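You operate a simulated robot arm through the tools that you are given. There is no shell and no other tool. Be economical: measure what you need, move in short steps, check, and stop when the job is done.

You run a simulated robot arm. Do the job below in one go: nothing can be reset, and whatever is moved stays where it is left.

## Task
Test the red button: start the machine, hit it, free it and reset.
Fine: it ends on READY; leave the dials and the black button.

It is judged by the outcome, as a careful person would: the job done as asked, and still so three seconds after it is handed in. It fails if anything else is knocked over, pushed out of place, dropped, spilled or broken.

## Robot
A 7-joint arm with a two-finger parallel gripper on a trunk, on a base that drives. Base frame: it is fixed to the floor where the robot stands at the start and does not move with it; the origin is under the middle of the robot, x ahead of it, y to its left, z up; the surface under the hand at the start is at about z = 1. Readings come in m, rad, newtons and seconds.
With the tool pointing down near the work surface it reaches from about 0.4 to 0.9 m from the robot's upright axis, wherever it stands. Its first joint turns from -0.297 to 2.199 rad. Places, roughly: black button [0.7, 0, 1]; blue button [0.8, 0.1, 1]; green button [0.6, 0, 1]; heat dial [2.4, 0, 1]; height wheel [1.9, -0.3, 1.1]; mode dial [0.7, 0.2, 1]; red button [0.7, -0.2, 1]; red collar [0.7, -0.2, 1]; speed dial [0.6, 0.1, 1]. Payload 1.57 kg.
The tool frame sits at the grasp point between the pads (the TCP): z along the fingers, y along the line on which they close. The tips reach 0.03 m beyond it. Largest opening 0.08 m; finger width 0.017, thickness 0.012; the body of the gripper, 0.04 by 0.082 m, starts 0.08 m behind the TCP.
Orientation is told as [roll, pitch, yaw] about the base's x, y, z axes, in that order, counted from this pose: with the fingers straight down and closing along the base's y, the tool's x points along the base's -x, its y along +y and its z along -z.

## Interface
- The arm moves only by the tool send_rows. Its argument "steps" is a list of rows, each a list of 6 numbers: the shift along the tool's x, y, z in m, then the turn, a rotation vector about the tool's x, y, z in rad. In form: [[dx, dy, dz, wx, wy, wz], ...]. A call has 1 to 10 rows; each row is the pose to reach, as a shift and turn from the pose commanded when the call began, along the tool's axes at that moment. "claw" is the gripper command, from -1 (fully open) to 1 (shut), values between in proportion, set as the call begins (left out, the last holds). Each row takes 0.2 s and may step no farther than 0.05 m and 0.15 rad from the row before; otherwise, or with a gripper value out of range, the whole call is refused. Where a pose cannot be reached the arm comes as near as it can. A force on the tool above 70 N (or 10 N above the force at the start of the call, whichever is more), or a blocked arm, ends the call early, and 0.2 s more pass. Each finger travels about 0.045 m/s and halts on what it meets, pressing with about 26 N; the grip force reading is that of the motor and also rises with nothing between the fingers. The clock runs only during rows and for 0.2 s after the last one: add rows that repeat a pose to give the fingers time. The reply holds the time, the measured pose of the TCP, the force on the tool along the base axes, the opening and the grip force, in the units named above and with some noise, with the torque about the TCP (base axes, N m) and any sound that the robot's microphone picked up.
- Cameras (640 x 400 px; columns grow to the right, rows downward): "scene" is now at [0.0103, -0.2095, 1.39]; the picture's right is [0.22, -0.97, 0.00], its down [-0.15, -0.03, -0.99] and it looks along [0.96, 0.22, -0.15] (base axes); focal length 266 px, centre (320, 200). "wrist" rides on the gripper at [0.072, -0.007, -0.122] in the tool frame; the picture's right is [0.09, 1.00, 0.00], its down [-0.84, 0.08, -0.54] and it looks along [-0.54, 0.05, 0.84] (tool axes); focal length 238 px, centre (320, 200). There is no depth. A picture from a camera that has moved, and an enlarged one, comes with that camera's place and axes in the base frame and with its lens.
- capture(camera): a new picture of that camera. The clock stands still meanwhile.
- slide_trunk(by): slides the trunk up (or, below 0, down) by that many m; the arm and the scene camera ride with it, the base frame stays. It gives what a move gives, with no picture.
- drive_base(legs): drives the robot by 1 to 6 legs, each [ahead, left, turn to the left] in m, m and rad, along the robot's own axes; the way and the turn of a leg run together, so that a leg with both is an arc; at most 1.5 m and 3.142 rad a leg. The arm and the cameras ride along, it lands a little off, and it stops where it bumps. It gives what a move gives.
- turn_head(pan, tilt): turns the head with the scene camera to pan (to the left, within 1.902 rad either way) and tilt (down, from -0.506 to 1.204), counted from straight ahead of the robot. It gives what a move gives.
- zoom(camera, box): a new picture of the part [left, top, right, bottom] of that camera's present view, enlarged. The clock stands still meanwhile.
- close_job(): hands the job in; it is judged then, once.

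Work in short steps. Places have to be worked out from the pictures, the camera data and where the tool is seen: move nearer, look again, correct. Check each grasp and each placing, and mend what went wrong. You have 120 turns and 98 pictures in all, those below and enlarged ones among them. Open the gripper and draw the arm clear of the work before you hand the job in, unless the task says otherwise; then end with one line.

The tools are called after "Emit:" as name(argument=value, ...) on one line, values as JSON. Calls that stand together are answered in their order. send_rows: Moves the arm, as the interface text tells. Its arguments: {"type":"object","properties":{"steps":{"type":"array","items":{"type":"array","items":{"type":"number"}}},"claw":{"type":"number"}},"required":["steps"]} The other tools are called the same way: slide_trunk (by) slides the trunk up or down; drive_base (legs) drives the base; turn_head (pan, tilt) turns the head that bears the scene camera; capture (camera) takes a picture; zoom (camera, box) takes an enlarged picture of a part of a camera's view; close_job () hands the job in.

At the start:

```text
time: 0.0
position: [0.5911, 0.004, 1.3423]
orientation: [0.0, 0.0, 0.0]
contact_force: [0.8, -0.5, 0.1]
wrist_torque: [0.01, 0.0, 0.0]
gripper_width: 0.0801
grasp_force: 0.0
trunk travel left (down, up): [-0.725, 0.065]
robot x, y, heading: [-0.0006, -0.002, 0.005]
head pan, tilt: [0.225, 0.155]
```

scene: 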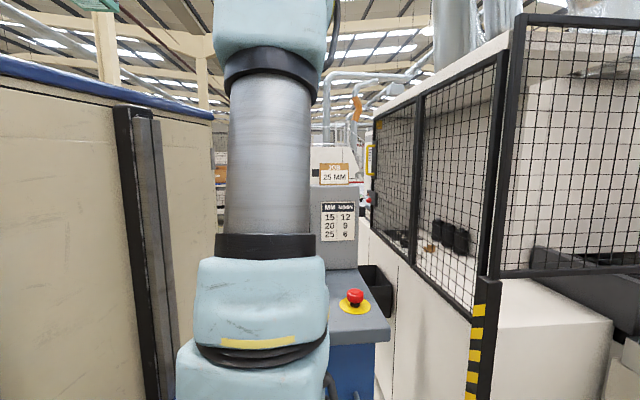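
wrist: 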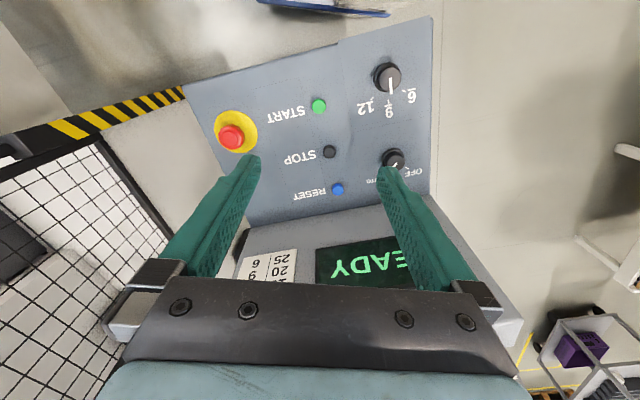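

The wrist view shows the panel with the display on READY. I'll enlarge the details before moving.

Emit:
zoom(camera="wrist", box=[180, 40, 440, 290])

Emit:
zoom(camera="scene", box=[300, 140, 400, 340])

```text
1.60 times, centred on (310, 165) of wrist
camera zoom: at [0.519, -0.0023, 1.4649], right [-0.09, 1.0, 0.0], down [0.84, 0.08, 0.54], along [0.54, 0.05, -0.84], focal length 381 px, centre (336, 256)
```

zoom: 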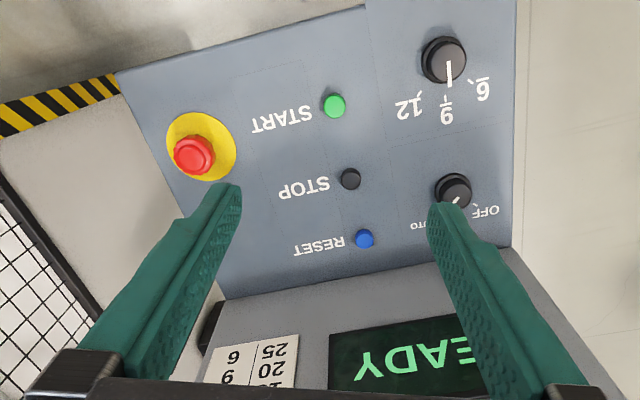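

```text
2.00 times, centred on (350, 240) of scene
camera zoom: at [0.0103, -0.2095, 1.39], right [0.22, -0.97, 0.0], down [-0.15, -0.03, -0.99], along [0.96, 0.22, -0.15], focal length 532 px, centre (260, 120)
```

zoom: 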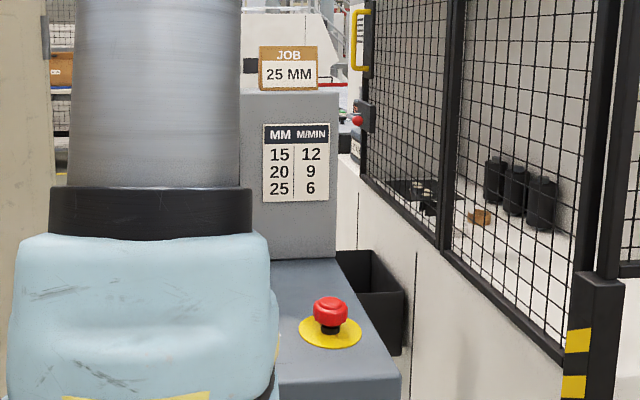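

Triangulating puts the red cap at about (0.674, -0.153, 1.032), green at about (0.609, 0.003), blue at about (0.78, 0.06), and the panel near z=1.0. I'll shut the gripper and come down over green, stopping well above it.

Emit:
send_rows(steps=[[-0.005, 0, 0.03, 0, 0, 0], [-0.01, 0, 0.07, 0, 0, 0], [-0.0175, 0, 0.11, 0, 0, 0], [-0.0175, 0, 0.15, 0, 0, 0], [-0.0175, 0, 0.19, 0, 0, 0], [-0.0175, 0, 0.23, 0, 0, 0], [-0.0175, 0, 0.23, 0, 0, 0]], claw=1)

Emit:
capture(camera="wrist")

Emit:
capture(camera="scene")

```text
time: 1.6
position: [0.6029, 0.0023, 1.1141]
orientation: [-0.001, 0.001, 0.001]
contact_force: [-0.2, 0.1, -0.2]
wrist_torque: [0.01, 0.01, 0.03]
gripper_width: 0.0
grasp_force: 21.4
trunk travel left (down, up): [-0.725, 0.065]
robot x, y, heading: [-0.0033, 0.0002, 0.0]
head pan, tilt: [0.225, 0.155]
```

```text
93 pictures are left
camera wrist: at [0.5307, -0.0036, 1.2355], right [-0.09, 1.0, 0.0], down [0.84, 0.08, 0.54], along [0.54, 0.05, -0.84], focal length 238 px, centre (320, 200)
```

wrist: 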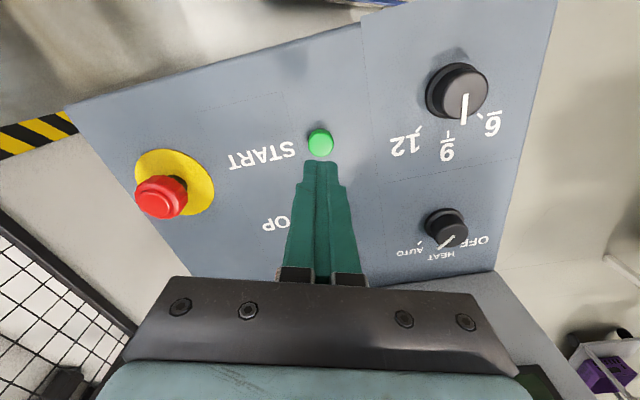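

```text
92 pictures are left
camera scene: at [0.0102, -0.2096, 1.39], right [0.22, -0.97, 0.0], down [-0.15, -0.03, -0.99], along [0.96, 0.22, -0.15], focal length 266 px, centre (320, 200)
```

scene: 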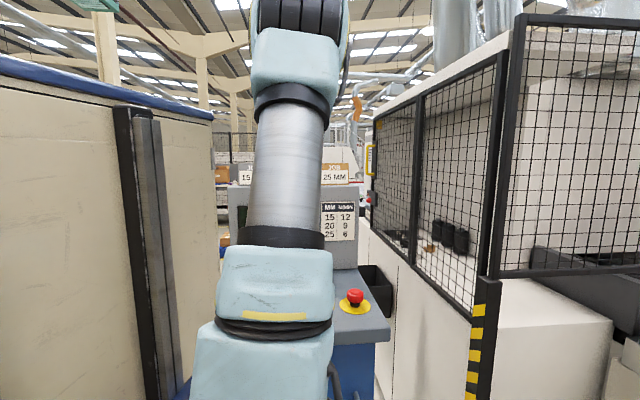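

Green sits at about (0.608, 0.004, 1.015). The tip is at z≈1.084, so I'll press down slowly in small steps and then lift.

Emit:
send_rows(steps=[[-0.0045, 0.002, 0.03, 0, 0, 0], [-0.0045, 0.002, 0.055, 0, 0, 0], [-0.0045, 0.002, 0.063, 0, 0, 0], [-0.0045, 0.002, 0.068, 0, 0, 0], [-0.0045, 0.002, 0.072, 0, 0, 0], [-0.0045, 0.002, 0.076, 0, 0, 0]])

Emit:
capture(camera="wrist")

```text
time: 3.0
position: [0.612, 0.0054, 1.0373]
orientation: [-0.001, 0.0, 0.001]
contact_force: [-3.3, -2.7, 16.0]
wrist_torque: [-0.05, 0.16, -0.01]
gripper_width: 0.0
grasp_force: 21.5
trunk travel left (down, up): [-0.725, 0.065]
robot x, y, heading: [0.003, -0.002, -0.002]
head pan, tilt: [0.225, 0.155]
heard: click
```

```text
91 pictures are left
camera wrist: at [0.5397, -0.0002, 1.1592], right [-0.09, 1.0, 0.0], down [0.84, 0.08, 0.54], along [0.54, 0.05, -0.84], focal length 238 px, centre (320, 200)
```

wrist: 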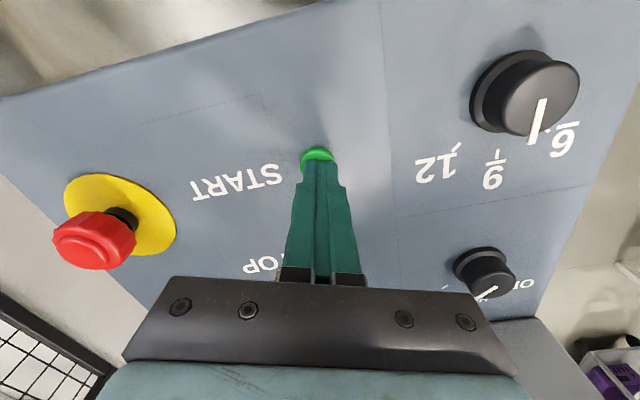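

A click was heard under the press. I'll lift straight up to the earlier height, where the display can be seen.

Emit:
send_rows(steps=[[0, 0, -0.03, 0, 0, 0], [0, 0, -0.075, 0, 0, 0], [0, 0, -0.12, 0, 0, 0], [0, 0, -0.165, 0, 0, 0], [0, 0, -0.21, 0, 0, 0], [0, 0, -0.25, 0, 0, 0], [0, 0, -0.29, 0, 0, 0]])

Emit:
capture(camera="wrist")

```text
time: 4.6
position: [0.6141, 0.0044, 1.3265]
orientation: [0.0, -0.002, -0.001]
contact_force: [0.2, -0.8, 0.6]
wrist_torque: [-0.02, 0.0, -0.02]
gripper_width: 0.0
grasp_force: 21.7
trunk travel left (down, up): [-0.725, 0.065]
robot x, y, heading: [0.0047, -0.0029, -0.0]
head pan, tilt: [0.225, 0.155]
```

```text
90 pictures are left
camera wrist: at [0.5432, -0.001, 1.4485], right [-0.09, 1.0, 0.0], down [0.84, 0.08, 0.54], along [0.54, 0.05, -0.84], focal length 238 px, centre (320, 200)
```

wrist: 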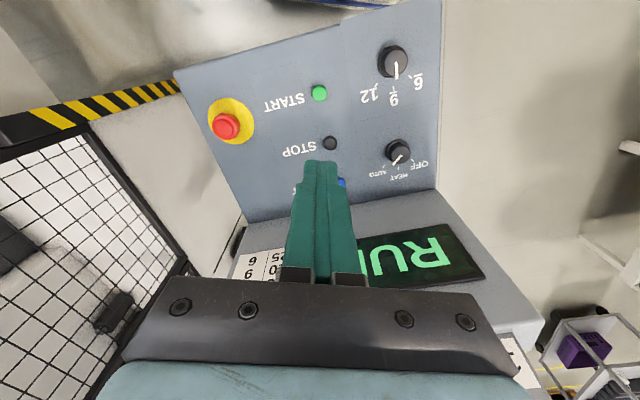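

The display reads RUN, so the machine has started. Red is confirmed at about (0.673, -0.152). Next I move over it with the tip about 3 cm above the cap.

Emit:
send_rows(steps=[[-0.015, -0.04, 0.02, 0, 0, 0], [-0.03, -0.08, 0.04, 0, 0, 0], [-0.045, -0.12, 0.06, 0, 0, 0], [-0.06, -0.157, 0.08, 0, 0, 0], [-0.06, -0.157, 0.12, 0, 0, 0], [-0.06, -0.157, 0.16, 0, 0, 0], [-0.06, -0.157, 0.2, 0, 0, 0], [-0.06, -0.157, 0.22, 0, 0, 0]])

Emit:
capture(camera="wrist")

Emit:
zoom(camera="scene", box=[300, 220, 420, 340])

```text
time: 6.4
position: [0.6738, -0.152, 1.1056]
orientation: [-0.001, -0.002, 0.0]
contact_force: [0.8, -0.5, 0.2]
wrist_torque: [0.01, -0.02, 0.01]
gripper_width: 0.0003
grasp_force: 20.8
trunk travel left (down, up): [-0.725, 0.065]
robot x, y, heading: [0.0002, 0.0005, 0.0]
head pan, tilt: [0.225, 0.155]
```

```text
89 pictures are left
camera wrist: at [0.6022, -0.1579, 1.2278], right [-0.09, 1.0, 0.0], down [0.84, 0.08, 0.54], along [0.54, 0.05, -0.84], focal length 238 px, centre (320, 200)
```

wrist: 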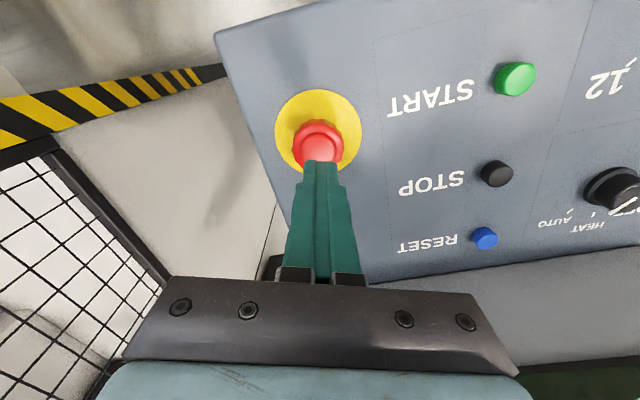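

```text
3.33 times, centred on (360, 280) of scene
camera zoom: at [0.0101, -0.2095, 1.39], right [0.22, -0.97, 0.0], down [-0.15, -0.03, -0.99], along [0.96, 0.22, -0.15], focal length 886 px, centre (187, -67)
```

zoom: 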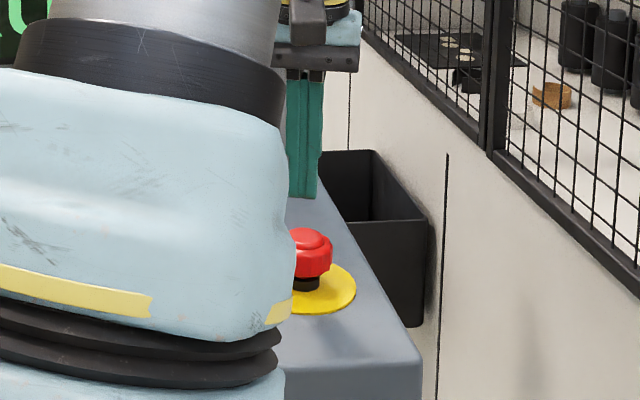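

The tip is just slightly far in x, as the cap centre is at about 0.669. I'll shift 4 mm and press down slowly until it clicks.

Emit:
send_rows(steps=[[0.004, -0.001, 0.02, 0, 0, 0], [0.004, -0.001, 0.03, 0, 0, 0], [0.004, -0.001, 0.035, 0, 0, 0], [0.004, -0.001, 0.039, 0, 0, 0], [0.004, -0.001, 0.043, 0, 0, 0], [0.004, -0.001, 0.046, 0, 0, 0]])

Emit:
capture(camera="wrist")

```text
time: 7.8
position: [0.6694, -0.1514, 1.0617]
orientation: [0.0, -0.003, 0.001]
contact_force: [2.1, 0.5, 12.7]
wrist_torque: [-0.06, -0.18, -0.04]
gripper_width: 0.0002
grasp_force: 21.4
trunk travel left (down, up): [-0.725, 0.065]
robot x, y, heading: [-0.0024, 0.0025, 0.003]
head pan, tilt: [0.225, 0.155]
heard: click
```

```text
87 pictures are left
camera wrist: at [0.5967, -0.1579, 1.184], right [-0.09, 1.0, 0.0], down [0.83, 0.08, 0.54], along [0.54, 0.05, -0.84], focal length 238 px, centre (320, 200)
```

wrist: 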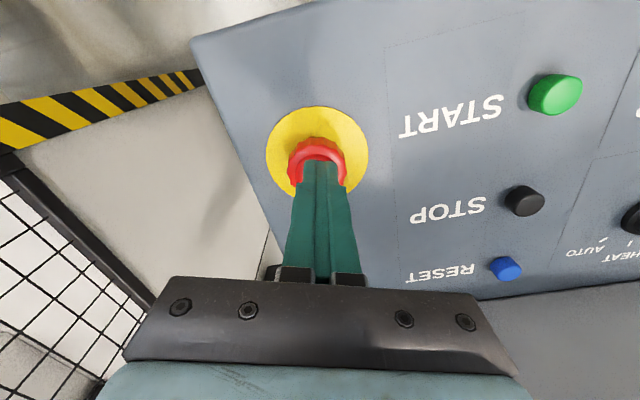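

Clicked. I'll raise 12 cm to read the display and look at how the pressed cap is freed.

Emit:
send_rows(steps=[[0, 0, -0.03, 0, 0, 0], [0, 0, -0.07, 0, 0, 0], [0, 0, -0.11, 0, 0, 0], [0, 0, -0.15, 0, 0, 0], [0, 0, -0.18, 0, 0, 0]], claw=-1)

Emit:
capture(camera="wrist")

Emit:
zoom(camera="wrist", box=[220, 80, 380, 180])

Emit:
zoom(camera="scene", box=[300, 240, 400, 340])

```text
time: 9.0
position: [0.6656, -0.1525, 1.2418]
orientation: [0.0, -0.001, 0.0]
contact_force: [0.4, 0.0, 0.4]
wrist_torque: [0.0, 0.03, 0.03]
gripper_width: 0.0801
grasp_force: 0.1
trunk travel left (down, up): [-0.725, 0.065]
robot x, y, heading: [0.0012, -0.0011, 0.0]
head pan, tilt: [0.225, 0.155]
```

```text
86 pictures are left
camera wrist: at [0.5941, -0.1583, 1.3636], right [-0.09, 1.0, 0.0], down [0.84, 0.08, 0.54], along [0.54, 0.05, -0.84], focal length 238 px, centre (320, 200)
```

wrist: 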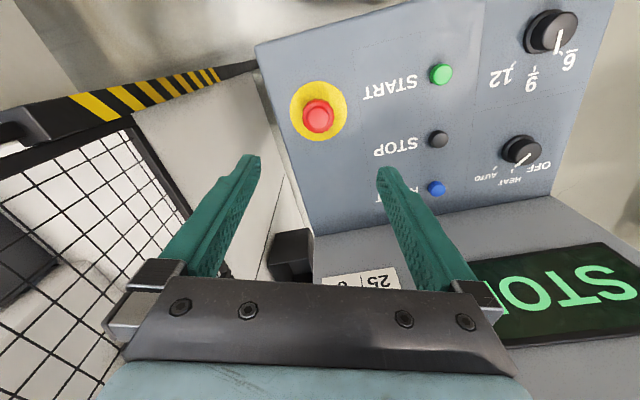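

```text
4.00 times, centred on (300, 130) of wrist
camera zoom: at [0.5941, -0.1583, 1.3636], right [-0.09, 1.0, 0.0], down [0.84, 0.08, 0.54], along [0.54, 0.05, -0.84], focal length 953 px, centre (400, 480)
```

zoom: 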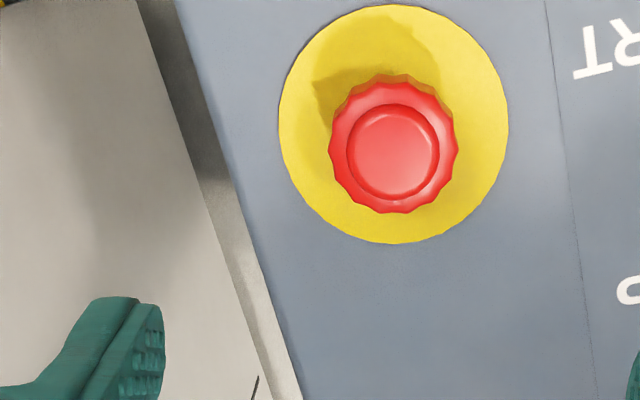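

```text
4.00 times, centred on (350, 290) of scene
camera zoom: at [0.0105, -0.2096, 1.39], right [0.22, -0.97, 0.0], down [-0.15, -0.03, -0.99], along [0.96, 0.22, -0.15], focal length 1063 px, centre (200, -160)
```

zoom: 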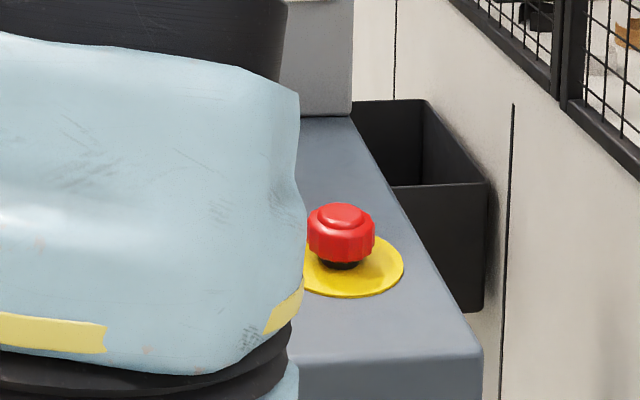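

The display reads STOP and the button is latched down. It has a fluted collar about 46 mm across at roughly (0.676, -0.1525, 1.02). I'll lower the open fingers around it.

Emit:
send_rows(steps=[[-0.01, 0, 0.04, 0, 0, 0], [-0.01, 0, 0.08, 0, 0, 0], [-0.01, 0, 0.12, 0, 0, 0], [-0.01, 0, 0.15, 0, 0, 0], [-0.01, 0, 0.175, 0, 0, 0], [-0.01, 0, 0.195, 0, 0, 0]])

Emit:
capture(camera="wrist")

Emit:
zoom(camera="scene", box=[300, 240, 400, 340])

```text
time: 10.4
position: [0.6789, -0.1515, 1.0477]
orientation: [0.001, -0.001, -0.001]
contact_force: [0.0, -0.7, 0.0]
wrist_torque: [0.0, 0.01, -0.02]
gripper_width: 0.0798
grasp_force: 0.2
trunk travel left (down, up): [-0.725, 0.065]
robot x, y, heading: [0.0019, 0.003, 0.0]
head pan, tilt: [0.225, 0.155]
```

```text
83 pictures are left
camera wrist: at [0.6062, -0.1572, 1.1707], right [-0.09, 1.0, 0.0], down [0.84, 0.08, 0.54], along [0.54, 0.05, -0.84], focal length 238 px, centre (320, 200)
```

wrist: 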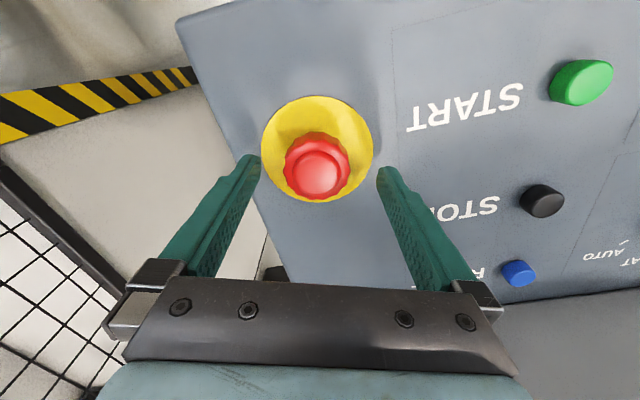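

```text
4.00 times, centred on (350, 290) of scene
camera zoom: at [0.01, -0.2095, 1.39], right [0.22, -0.97, 0.0], down [-0.15, -0.03, -0.99], along [0.96, 0.22, -0.15], focal length 1063 px, centre (200, -160)
```

zoom: 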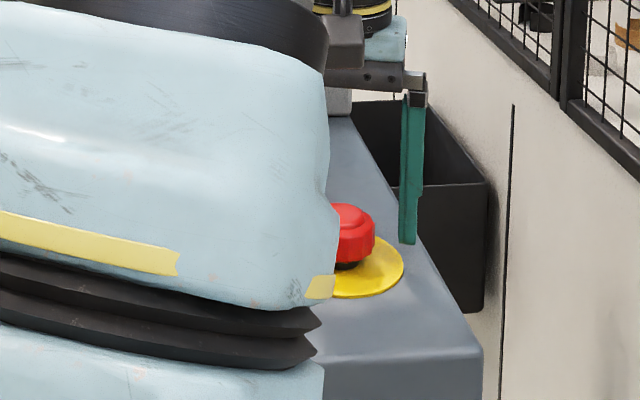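

The collar is centred between the fingers and the tips are at z≈1.018. I'll go 5 mm lower and close on the collar.

Emit:
send_rows(steps=[[0.002, 0, 0.005, 0, 0, 0], [0.002, 0, 0.005, 0, 0, 0]])

Emit:
send_rows(steps=[[0, 0, 0, 0, 0, 0], [0, 0, 0, 0, 0, 0], [0, 0, 0, 0, 0, 0], [0, 0, 0, 0, 0, 0]], claw=1)

Emit:
capture(camera="wrist")

```text
time: 11.0
position: [0.6761, -0.1518, 1.0429]
orientation: [0.002, 0.001, 0.0]
contact_force: [-1.0, 1.0, -0.1]
wrist_torque: [0.01, 0.01, 0.04]
gripper_width: 0.0798
grasp_force: 0.2
trunk travel left (down, up): [-0.725, 0.065]
robot x, y, heading: [-0.0023, -0.003, 0.001]
head pan, tilt: [0.225, 0.155]
```

```text
time: 12.0
position: [0.6768, -0.1534, 1.0429]
orientation: [0.001, 0.001, -0.002]
contact_force: [1.4, -9.7, -0.3]
wrist_torque: [-0.35, -0.01, 0.0]
gripper_width: 0.0425
grasp_force: 29.8
trunk travel left (down, up): [-0.725, 0.065]
robot x, y, heading: [-0.0021, -0.0007, 0.002]
head pan, tilt: [0.225, 0.155]
```

```text
81 pictures are left
camera wrist: at [0.6041, -0.1594, 1.165], right [-0.09, 1.0, 0.0], down [0.84, 0.08, 0.54], along [0.54, 0.05, -0.84], focal length 238 px, centre (320, 200)
```

wrist: 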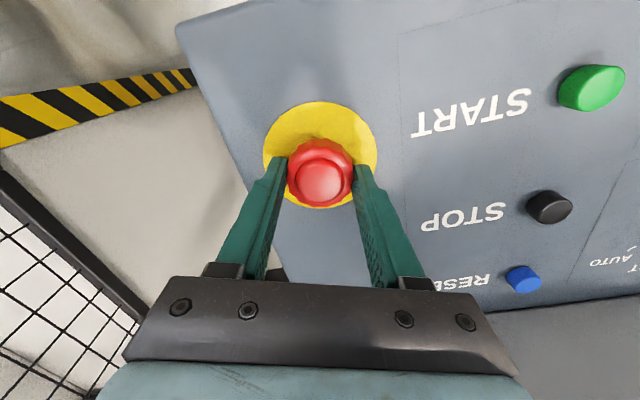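

The collar is held at 42.5 mm, with a slight side load. I'll ease 1.5 mm toward -y and twist clockwise as seen from above, in small steps.

Emit:
send_rows(steps=[[0, -0.0015, 0, 0, 0, 0.05], [0, -0.0015, 0, 0, 0, 0.15], [0, -0.0015, 0, 0, 0, 0.25], [0, -0.0015, 0, 0, 0, 0.35], [0, -0.0015, 0, 0, 0, 0.45], [0, -0.0015, 0, 0, 0, 0.55]])

Emit:
capture(camera="wrist")

```text
time: 13.4
position: [0.6765, -0.1539, 1.0408]
orientation: [0.0, 0.001, -0.551]
contact_force: [-9.4, -3.2, 5.0]
wrist_torque: [-0.07, 0.32, 0.05]
gripper_width: 0.0425
grasp_force: 45.2
trunk travel left (down, up): [-0.725, 0.065]
robot x, y, heading: [0.0016, -0.001, 0.002]
head pan, tilt: [0.225, 0.155]
```

```text
80 pictures are left
camera wrist: at [0.6114, -0.1211, 1.1634], right [0.44, 0.9, 0.0], down [0.75, -0.37, 0.54], along [0.49, -0.24, -0.84], focal length 238 px, centre (320, 200)
```

wrist: 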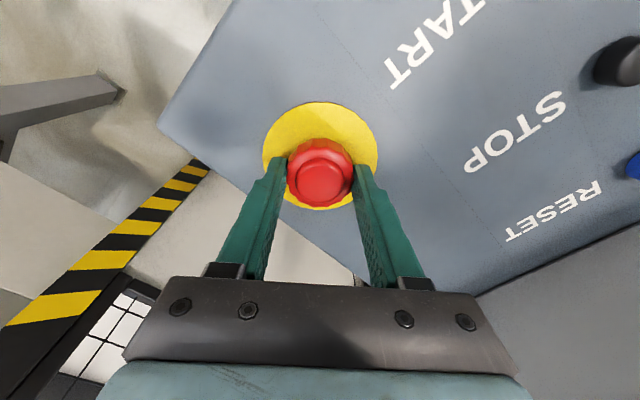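

No click yet and the turning torque is low, so I'll keep going clockwise.

Emit:
send_rows(steps=[[0, 0, 0, 0, 0, 0.12], [0, 0, 0, 0, 0, 0.24], [0, 0, 0, 0, 0, 0.36], [0, 0, 0, 0, 0, 0.48], [0, 0, 0, 0, 0, 0.6]])

Emit:
capture(camera="wrist")

```text
time: 14.6
position: [0.677, -0.155, 1.0414]
orientation: [0.001, 0.0, -1.153]
contact_force: [-4.5, -5.2, 5.4]
wrist_torque: [-0.24, 0.15, 0.59]
gripper_width: 0.0427
grasp_force: 45.2
trunk travel left (down, up): [-0.725, 0.065]
robot x, y, heading: [0.0013, -0.0003, 0.002]
head pan, tilt: [0.225, 0.155]
```

```text
79 pictures are left
camera wrist: at [0.6406, -0.0906, 1.1633], right [0.87, 0.49, 0.0], down [0.41, -0.73, 0.54], along [0.27, -0.47, -0.84], focal length 238 px, centre (320, 200)
```

wrist: 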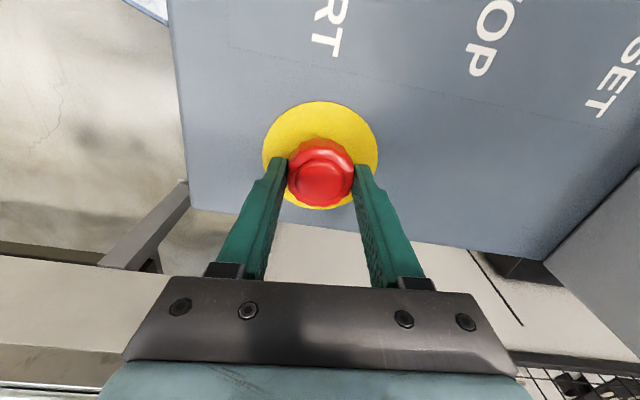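

Resisting torque has risen to 0.59 N·m, which looks like a stop. The tool also feels about 5 N upward, so the cap may be trying to rise while I hold it. I'll let it go up a few mm and see.

Emit:
send_rows(steps=[[0, 0, -0.002, 0, 0, -0.03], [0, 0, -0.004, 0, 0, -0.03], [0, 0, -0.006, 0, 0, -0.03], [0, 0, -0.008, 0, 0, -0.03]])

Emit:
zoom(camera="scene", box=[300, 240, 400, 340])

Emit:
capture(camera="wrist")

```text
time: 15.6
position: [0.6773, -0.1537, 1.049]
orientation: [-0.002, 0.002, -1.122]
contact_force: [-9.1, -10.3, 1.2]
wrist_torque: [-0.83, 0.03, 0.04]
gripper_width: 0.0425
grasp_force: 44.8
trunk travel left (down, up): [-0.725, 0.065]
robot x, y, heading: [-0.0004, 0.0002, -0.0]
head pan, tilt: [0.225, 0.155]
```

```text
4.00 times, centred on (350, 290) of scene
camera zoom: at [0.0098, -0.21, 1.3899], right [0.22, -0.97, 0.0], down [-0.15, -0.03, -0.99], along [0.96, 0.22, -0.15], focal length 1063 px, centre (200, -160)
```

zoom: 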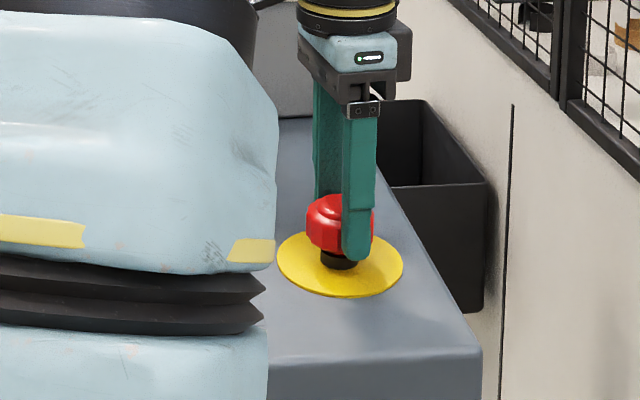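

```text
77 pictures are left
camera wrist: at [0.6391, -0.0917, 1.1708], right [0.86, 0.52, 0.0], down [0.44, -0.72, 0.54], along [0.28, -0.46, -0.84], focal length 238 px, centre (320, 200)
```

wrist: 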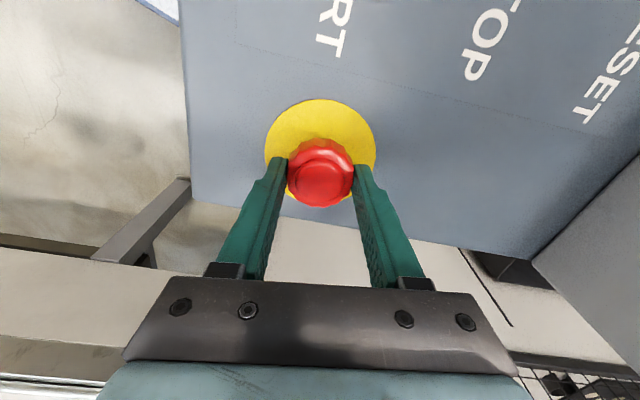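

The stem shows again and the cap has risen. I'll open the gripper, lift clear and turn back to see whether it stays up.

Emit:
send_rows(steps=[[0, 0, 0, 0, 0, 0], [0, 0, 0, 0, 0, 0], [0, 0, 0, 0, 0, 0]], claw=-1)

Emit:
send_rows(steps=[[0, 0, -0.03, 0, 0, 0], [0, 0, -0.07, 0, 0, -0.13], [0, 0, -0.11, 0, 0, -0.27], [0, 0, -0.15, 0, 0, -0.41], [0, 0, -0.18, 0, 0, -0.55], [0, 0, -0.19, 0, 0, -0.69], [0, 0, -0.19, 0, 0, -0.83], [0, 0, -0.19, 0, 0, -0.97], [0, 0, -0.19, 0, 0, -1.12]])

Emit:
zoom(camera="scene", box=[300, 240, 400, 340])

Emit:
capture(camera="wrist")

```text
time: 16.4
position: [0.6779, -0.1533, 1.0483]
orientation: [0.0, 0.001, -1.121]
contact_force: [0.3, 0.0, 0.1]
wrist_torque: [-0.03, -0.01, -0.01]
gripper_width: 0.0802
grasp_force: 0.2
trunk travel left (down, up): [-0.725, 0.065]
robot x, y, heading: [0.0003, 0.0004, 0.003]
head pan, tilt: [0.225, 0.155]
```

```text
time: 18.4
position: [0.6778, -0.1544, 1.2398]
orientation: [-0.001, 0.001, 0.001]
contact_force: [0.2, 0.6, 0.6]
wrist_torque: [-0.02, -0.03, -0.01]
gripper_width: 0.0802
grasp_force: 0.0
trunk travel left (down, up): [-0.725, 0.065]
robot x, y, heading: [-0.0009, 0.0006, -0.004]
head pan, tilt: [0.225, 0.155]
```

```text
4.00 times, centred on (350, 290) of scene
camera zoom: at [0.0103, -0.2095, 1.39], right [0.22, -0.97, 0.0], down [-0.15, -0.03, -0.99], along [0.96, 0.22, -0.15], focal length 1063 px, centre (200, -160)
```

zoom: 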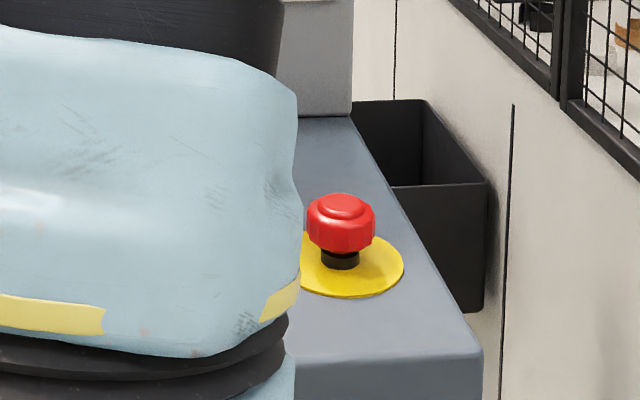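

```text
75 pictures are left
camera wrist: at [0.605, -0.1591, 1.3618], right [-0.09, 1.0, 0.0], down [0.84, 0.08, 0.54], along [0.54, 0.05, -0.84], focal length 238 px, centre (320, 200)
```

wrist: 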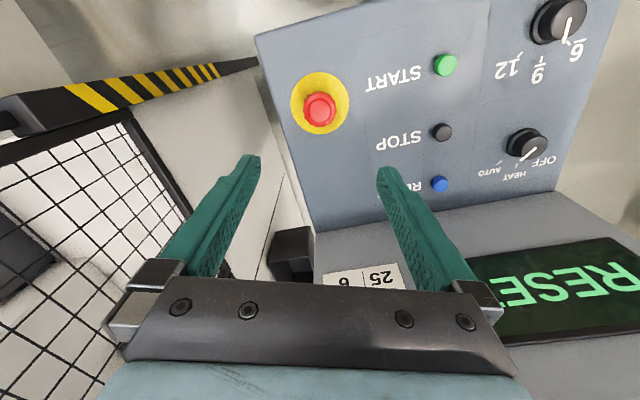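

The display now asks for RESET, so red is freed. Blue is at about (0.781, 0.060), roughly 5 cm in front of the display housing. I'll shut the gripper and approach with the tool tilted 0.3 rad so the hand stays clear of the housing.

Emit:
send_rows(steps=[[-0.018, 0.042, 0, 0, 0, 0], [-0.036, 0.084, 0, 0, -0.1, 0], [-0.054, 0.126, 0, 0, -0.2, 0], [-0.072, 0.168, 0, 0, -0.3, 0], [-0.088, 0.212, 0, 0, -0.3, 0], [-0.09, 0.214, 0.04, 0, -0.3, 0], [-0.09, 0.214, 0.08, 0, -0.3, 0], [-0.09, 0.214, 0.11, 0, -0.3, 0], [-0.09, 0.214, 0.13, 0, -0.3, 0]], claw=1)

Emit:
capture(camera="wrist")

Emit:
capture(camera="scene")

```text
time: 20.4
position: [0.7641, 0.0589, 1.1083]
orientation: [0.0, -0.3, 0.0]
contact_force: [-0.6, -0.5, 0.2]
wrist_torque: [0.02, 0.0, 0.0]
gripper_width: 0.0
grasp_force: 21.7
trunk travel left (down, up): [-0.725, 0.065]
robot x, y, heading: [-0.0001, -0.0016, -0.003]
head pan, tilt: [0.225, 0.155]
```

```text
74 pictures are left
camera wrist: at [0.6584, 0.0524, 1.2041], right [-0.09, 1.0, -0.03], down [0.64, 0.08, 0.77], along [0.76, 0.05, -0.64], focal length 238 px, centre (320, 200)
```

wrist: 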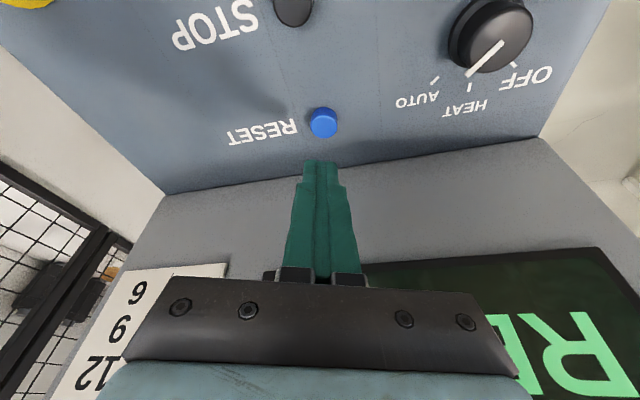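

```text
73 pictures are left
camera scene: at [0.0102, -0.2096, 1.39], right [0.22, -0.97, 0.0], down [-0.15, -0.03, -0.99], along [0.96, 0.22, -0.15], focal length 266 px, centre (320, 200)
```

scene: 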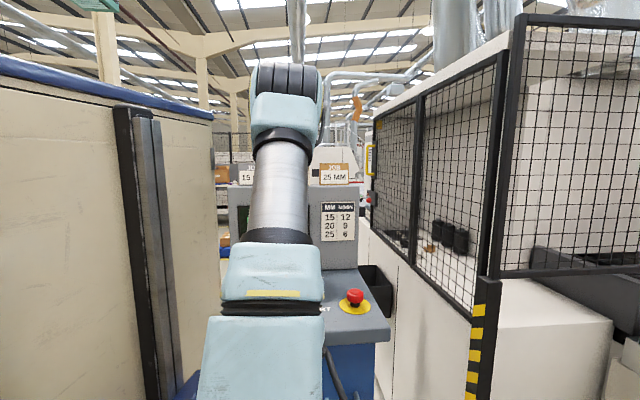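

Blue reads at about (0.777, 0.060) and the tip is at (0.773, 0.059, 1.08). I'll press straight down in small steps along the base vertical.

Emit:
send_rows(steps=[[0.004, 0.001, 0.025, 0, 0, 0], [0.011, 0.001, 0.049, 0, 0, 0], [0.0139, 0.001, 0.0585, 0, 0, 0], [0.0157, 0.001, 0.0643, 0, 0, 0], [0.0169, 0.001, 0.0681, 0, 0, 0], [0.0181, 0.001, 0.0719, 0, 0, 0]])

Emit:
capture(camera="wrist")

```text
time: 21.8
position: [0.7714, 0.062, 1.0368]
orientation: [0.001, -0.306, 0.001]
contact_force: [1.1, 0.2, 17.5]
wrist_torque: [-0.01, -0.06, 0.05]
gripper_width: 0.0001
grasp_force: 21.1
trunk travel left (down, up): [-0.725, 0.065]
robot x, y, heading: [-0.0022, -0.0004, 0.0]
head pan, tilt: [0.225, 0.155]
heard: click
```

```text
72 pictures are left
camera wrist: at [0.6655, 0.0555, 1.1324], right [-0.09, 1.0, -0.03], down [0.64, 0.08, 0.77], along [0.77, 0.05, -0.64], focal length 238 px, centre (320, 200)
```

wrist: 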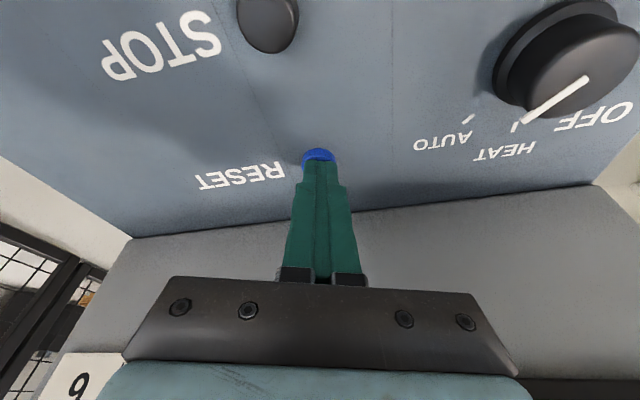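

The click was heard. I'll draw straight up, then back toward the start pose while levelling the tool and opening the gripper, and read the display.

Emit:
send_rows(steps=[[-0.0118, 0, -0.038, 0, 0, 0], [-0.0236, 0, -0.0764, 0, 0, 0], [-0.0354, 0, -0.1146, 0, 0, 0], [-0.015, -0.01, -0.155, 0, 0.05, 0], [0.005, -0.02, -0.195, 0, 0.1, 0], [0.025, -0.03, -0.235, 0, 0.15, 0], [0.04, -0.04, -0.272, 0, 0.2, 0], [0.05, -0.05, -0.3, 0, 0.25, 0], [0.06, -0.058, -0.312, 0, 0.3, 0]], claw=-1)

Emit:
capture(camera="wrist")

Emit:
capture(camera="scene")

```text
time: 23.8
position: [0.622, 0.0038, 1.3151]
orientation: [0.0, -0.001, 0.001]
contact_force: [0.2, -0.6, 0.0]
wrist_torque: [-0.02, -0.01, 0.02]
gripper_width: 0.08
grasp_force: 0.1
trunk travel left (down, up): [-0.725, 0.065]
robot x, y, heading: [-0.0019, 0.0031, -0.004]
head pan, tilt: [0.225, 0.155]
```

```text
71 pictures are left
camera wrist: at [0.5493, -0.0011, 1.4382], right [-0.09, 1.0, 0.0], down [0.84, 0.08, 0.54], along [0.54, 0.05, -0.84], focal length 238 px, centre (320, 200)
```

wrist: 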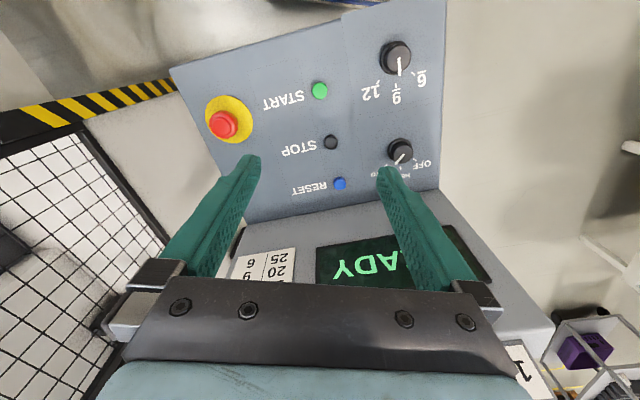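

```text
70 pictures are left
camera scene: at [0.0104, -0.2095, 1.39], right [0.22, -0.97, 0.0], down [-0.15, -0.03, -0.99], along [0.96, 0.22, -0.15], focal length 266 px, centre (320, 200)
```

scene: 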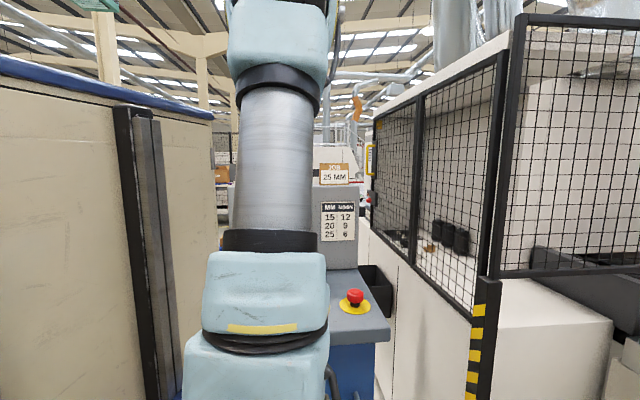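

The display reads READY, the red button is up, the dials are unchanged, and the arm is clear with the gripper open. I'm handing the job in.

Emit:
close_job()

```text
The job is handed in.
```

The red button test passed: the machine started (RUN), hitting red stopped it (STOP), twisting the collar freed it, and reset brought it back to READY; I didn't touch the dials or the black button.
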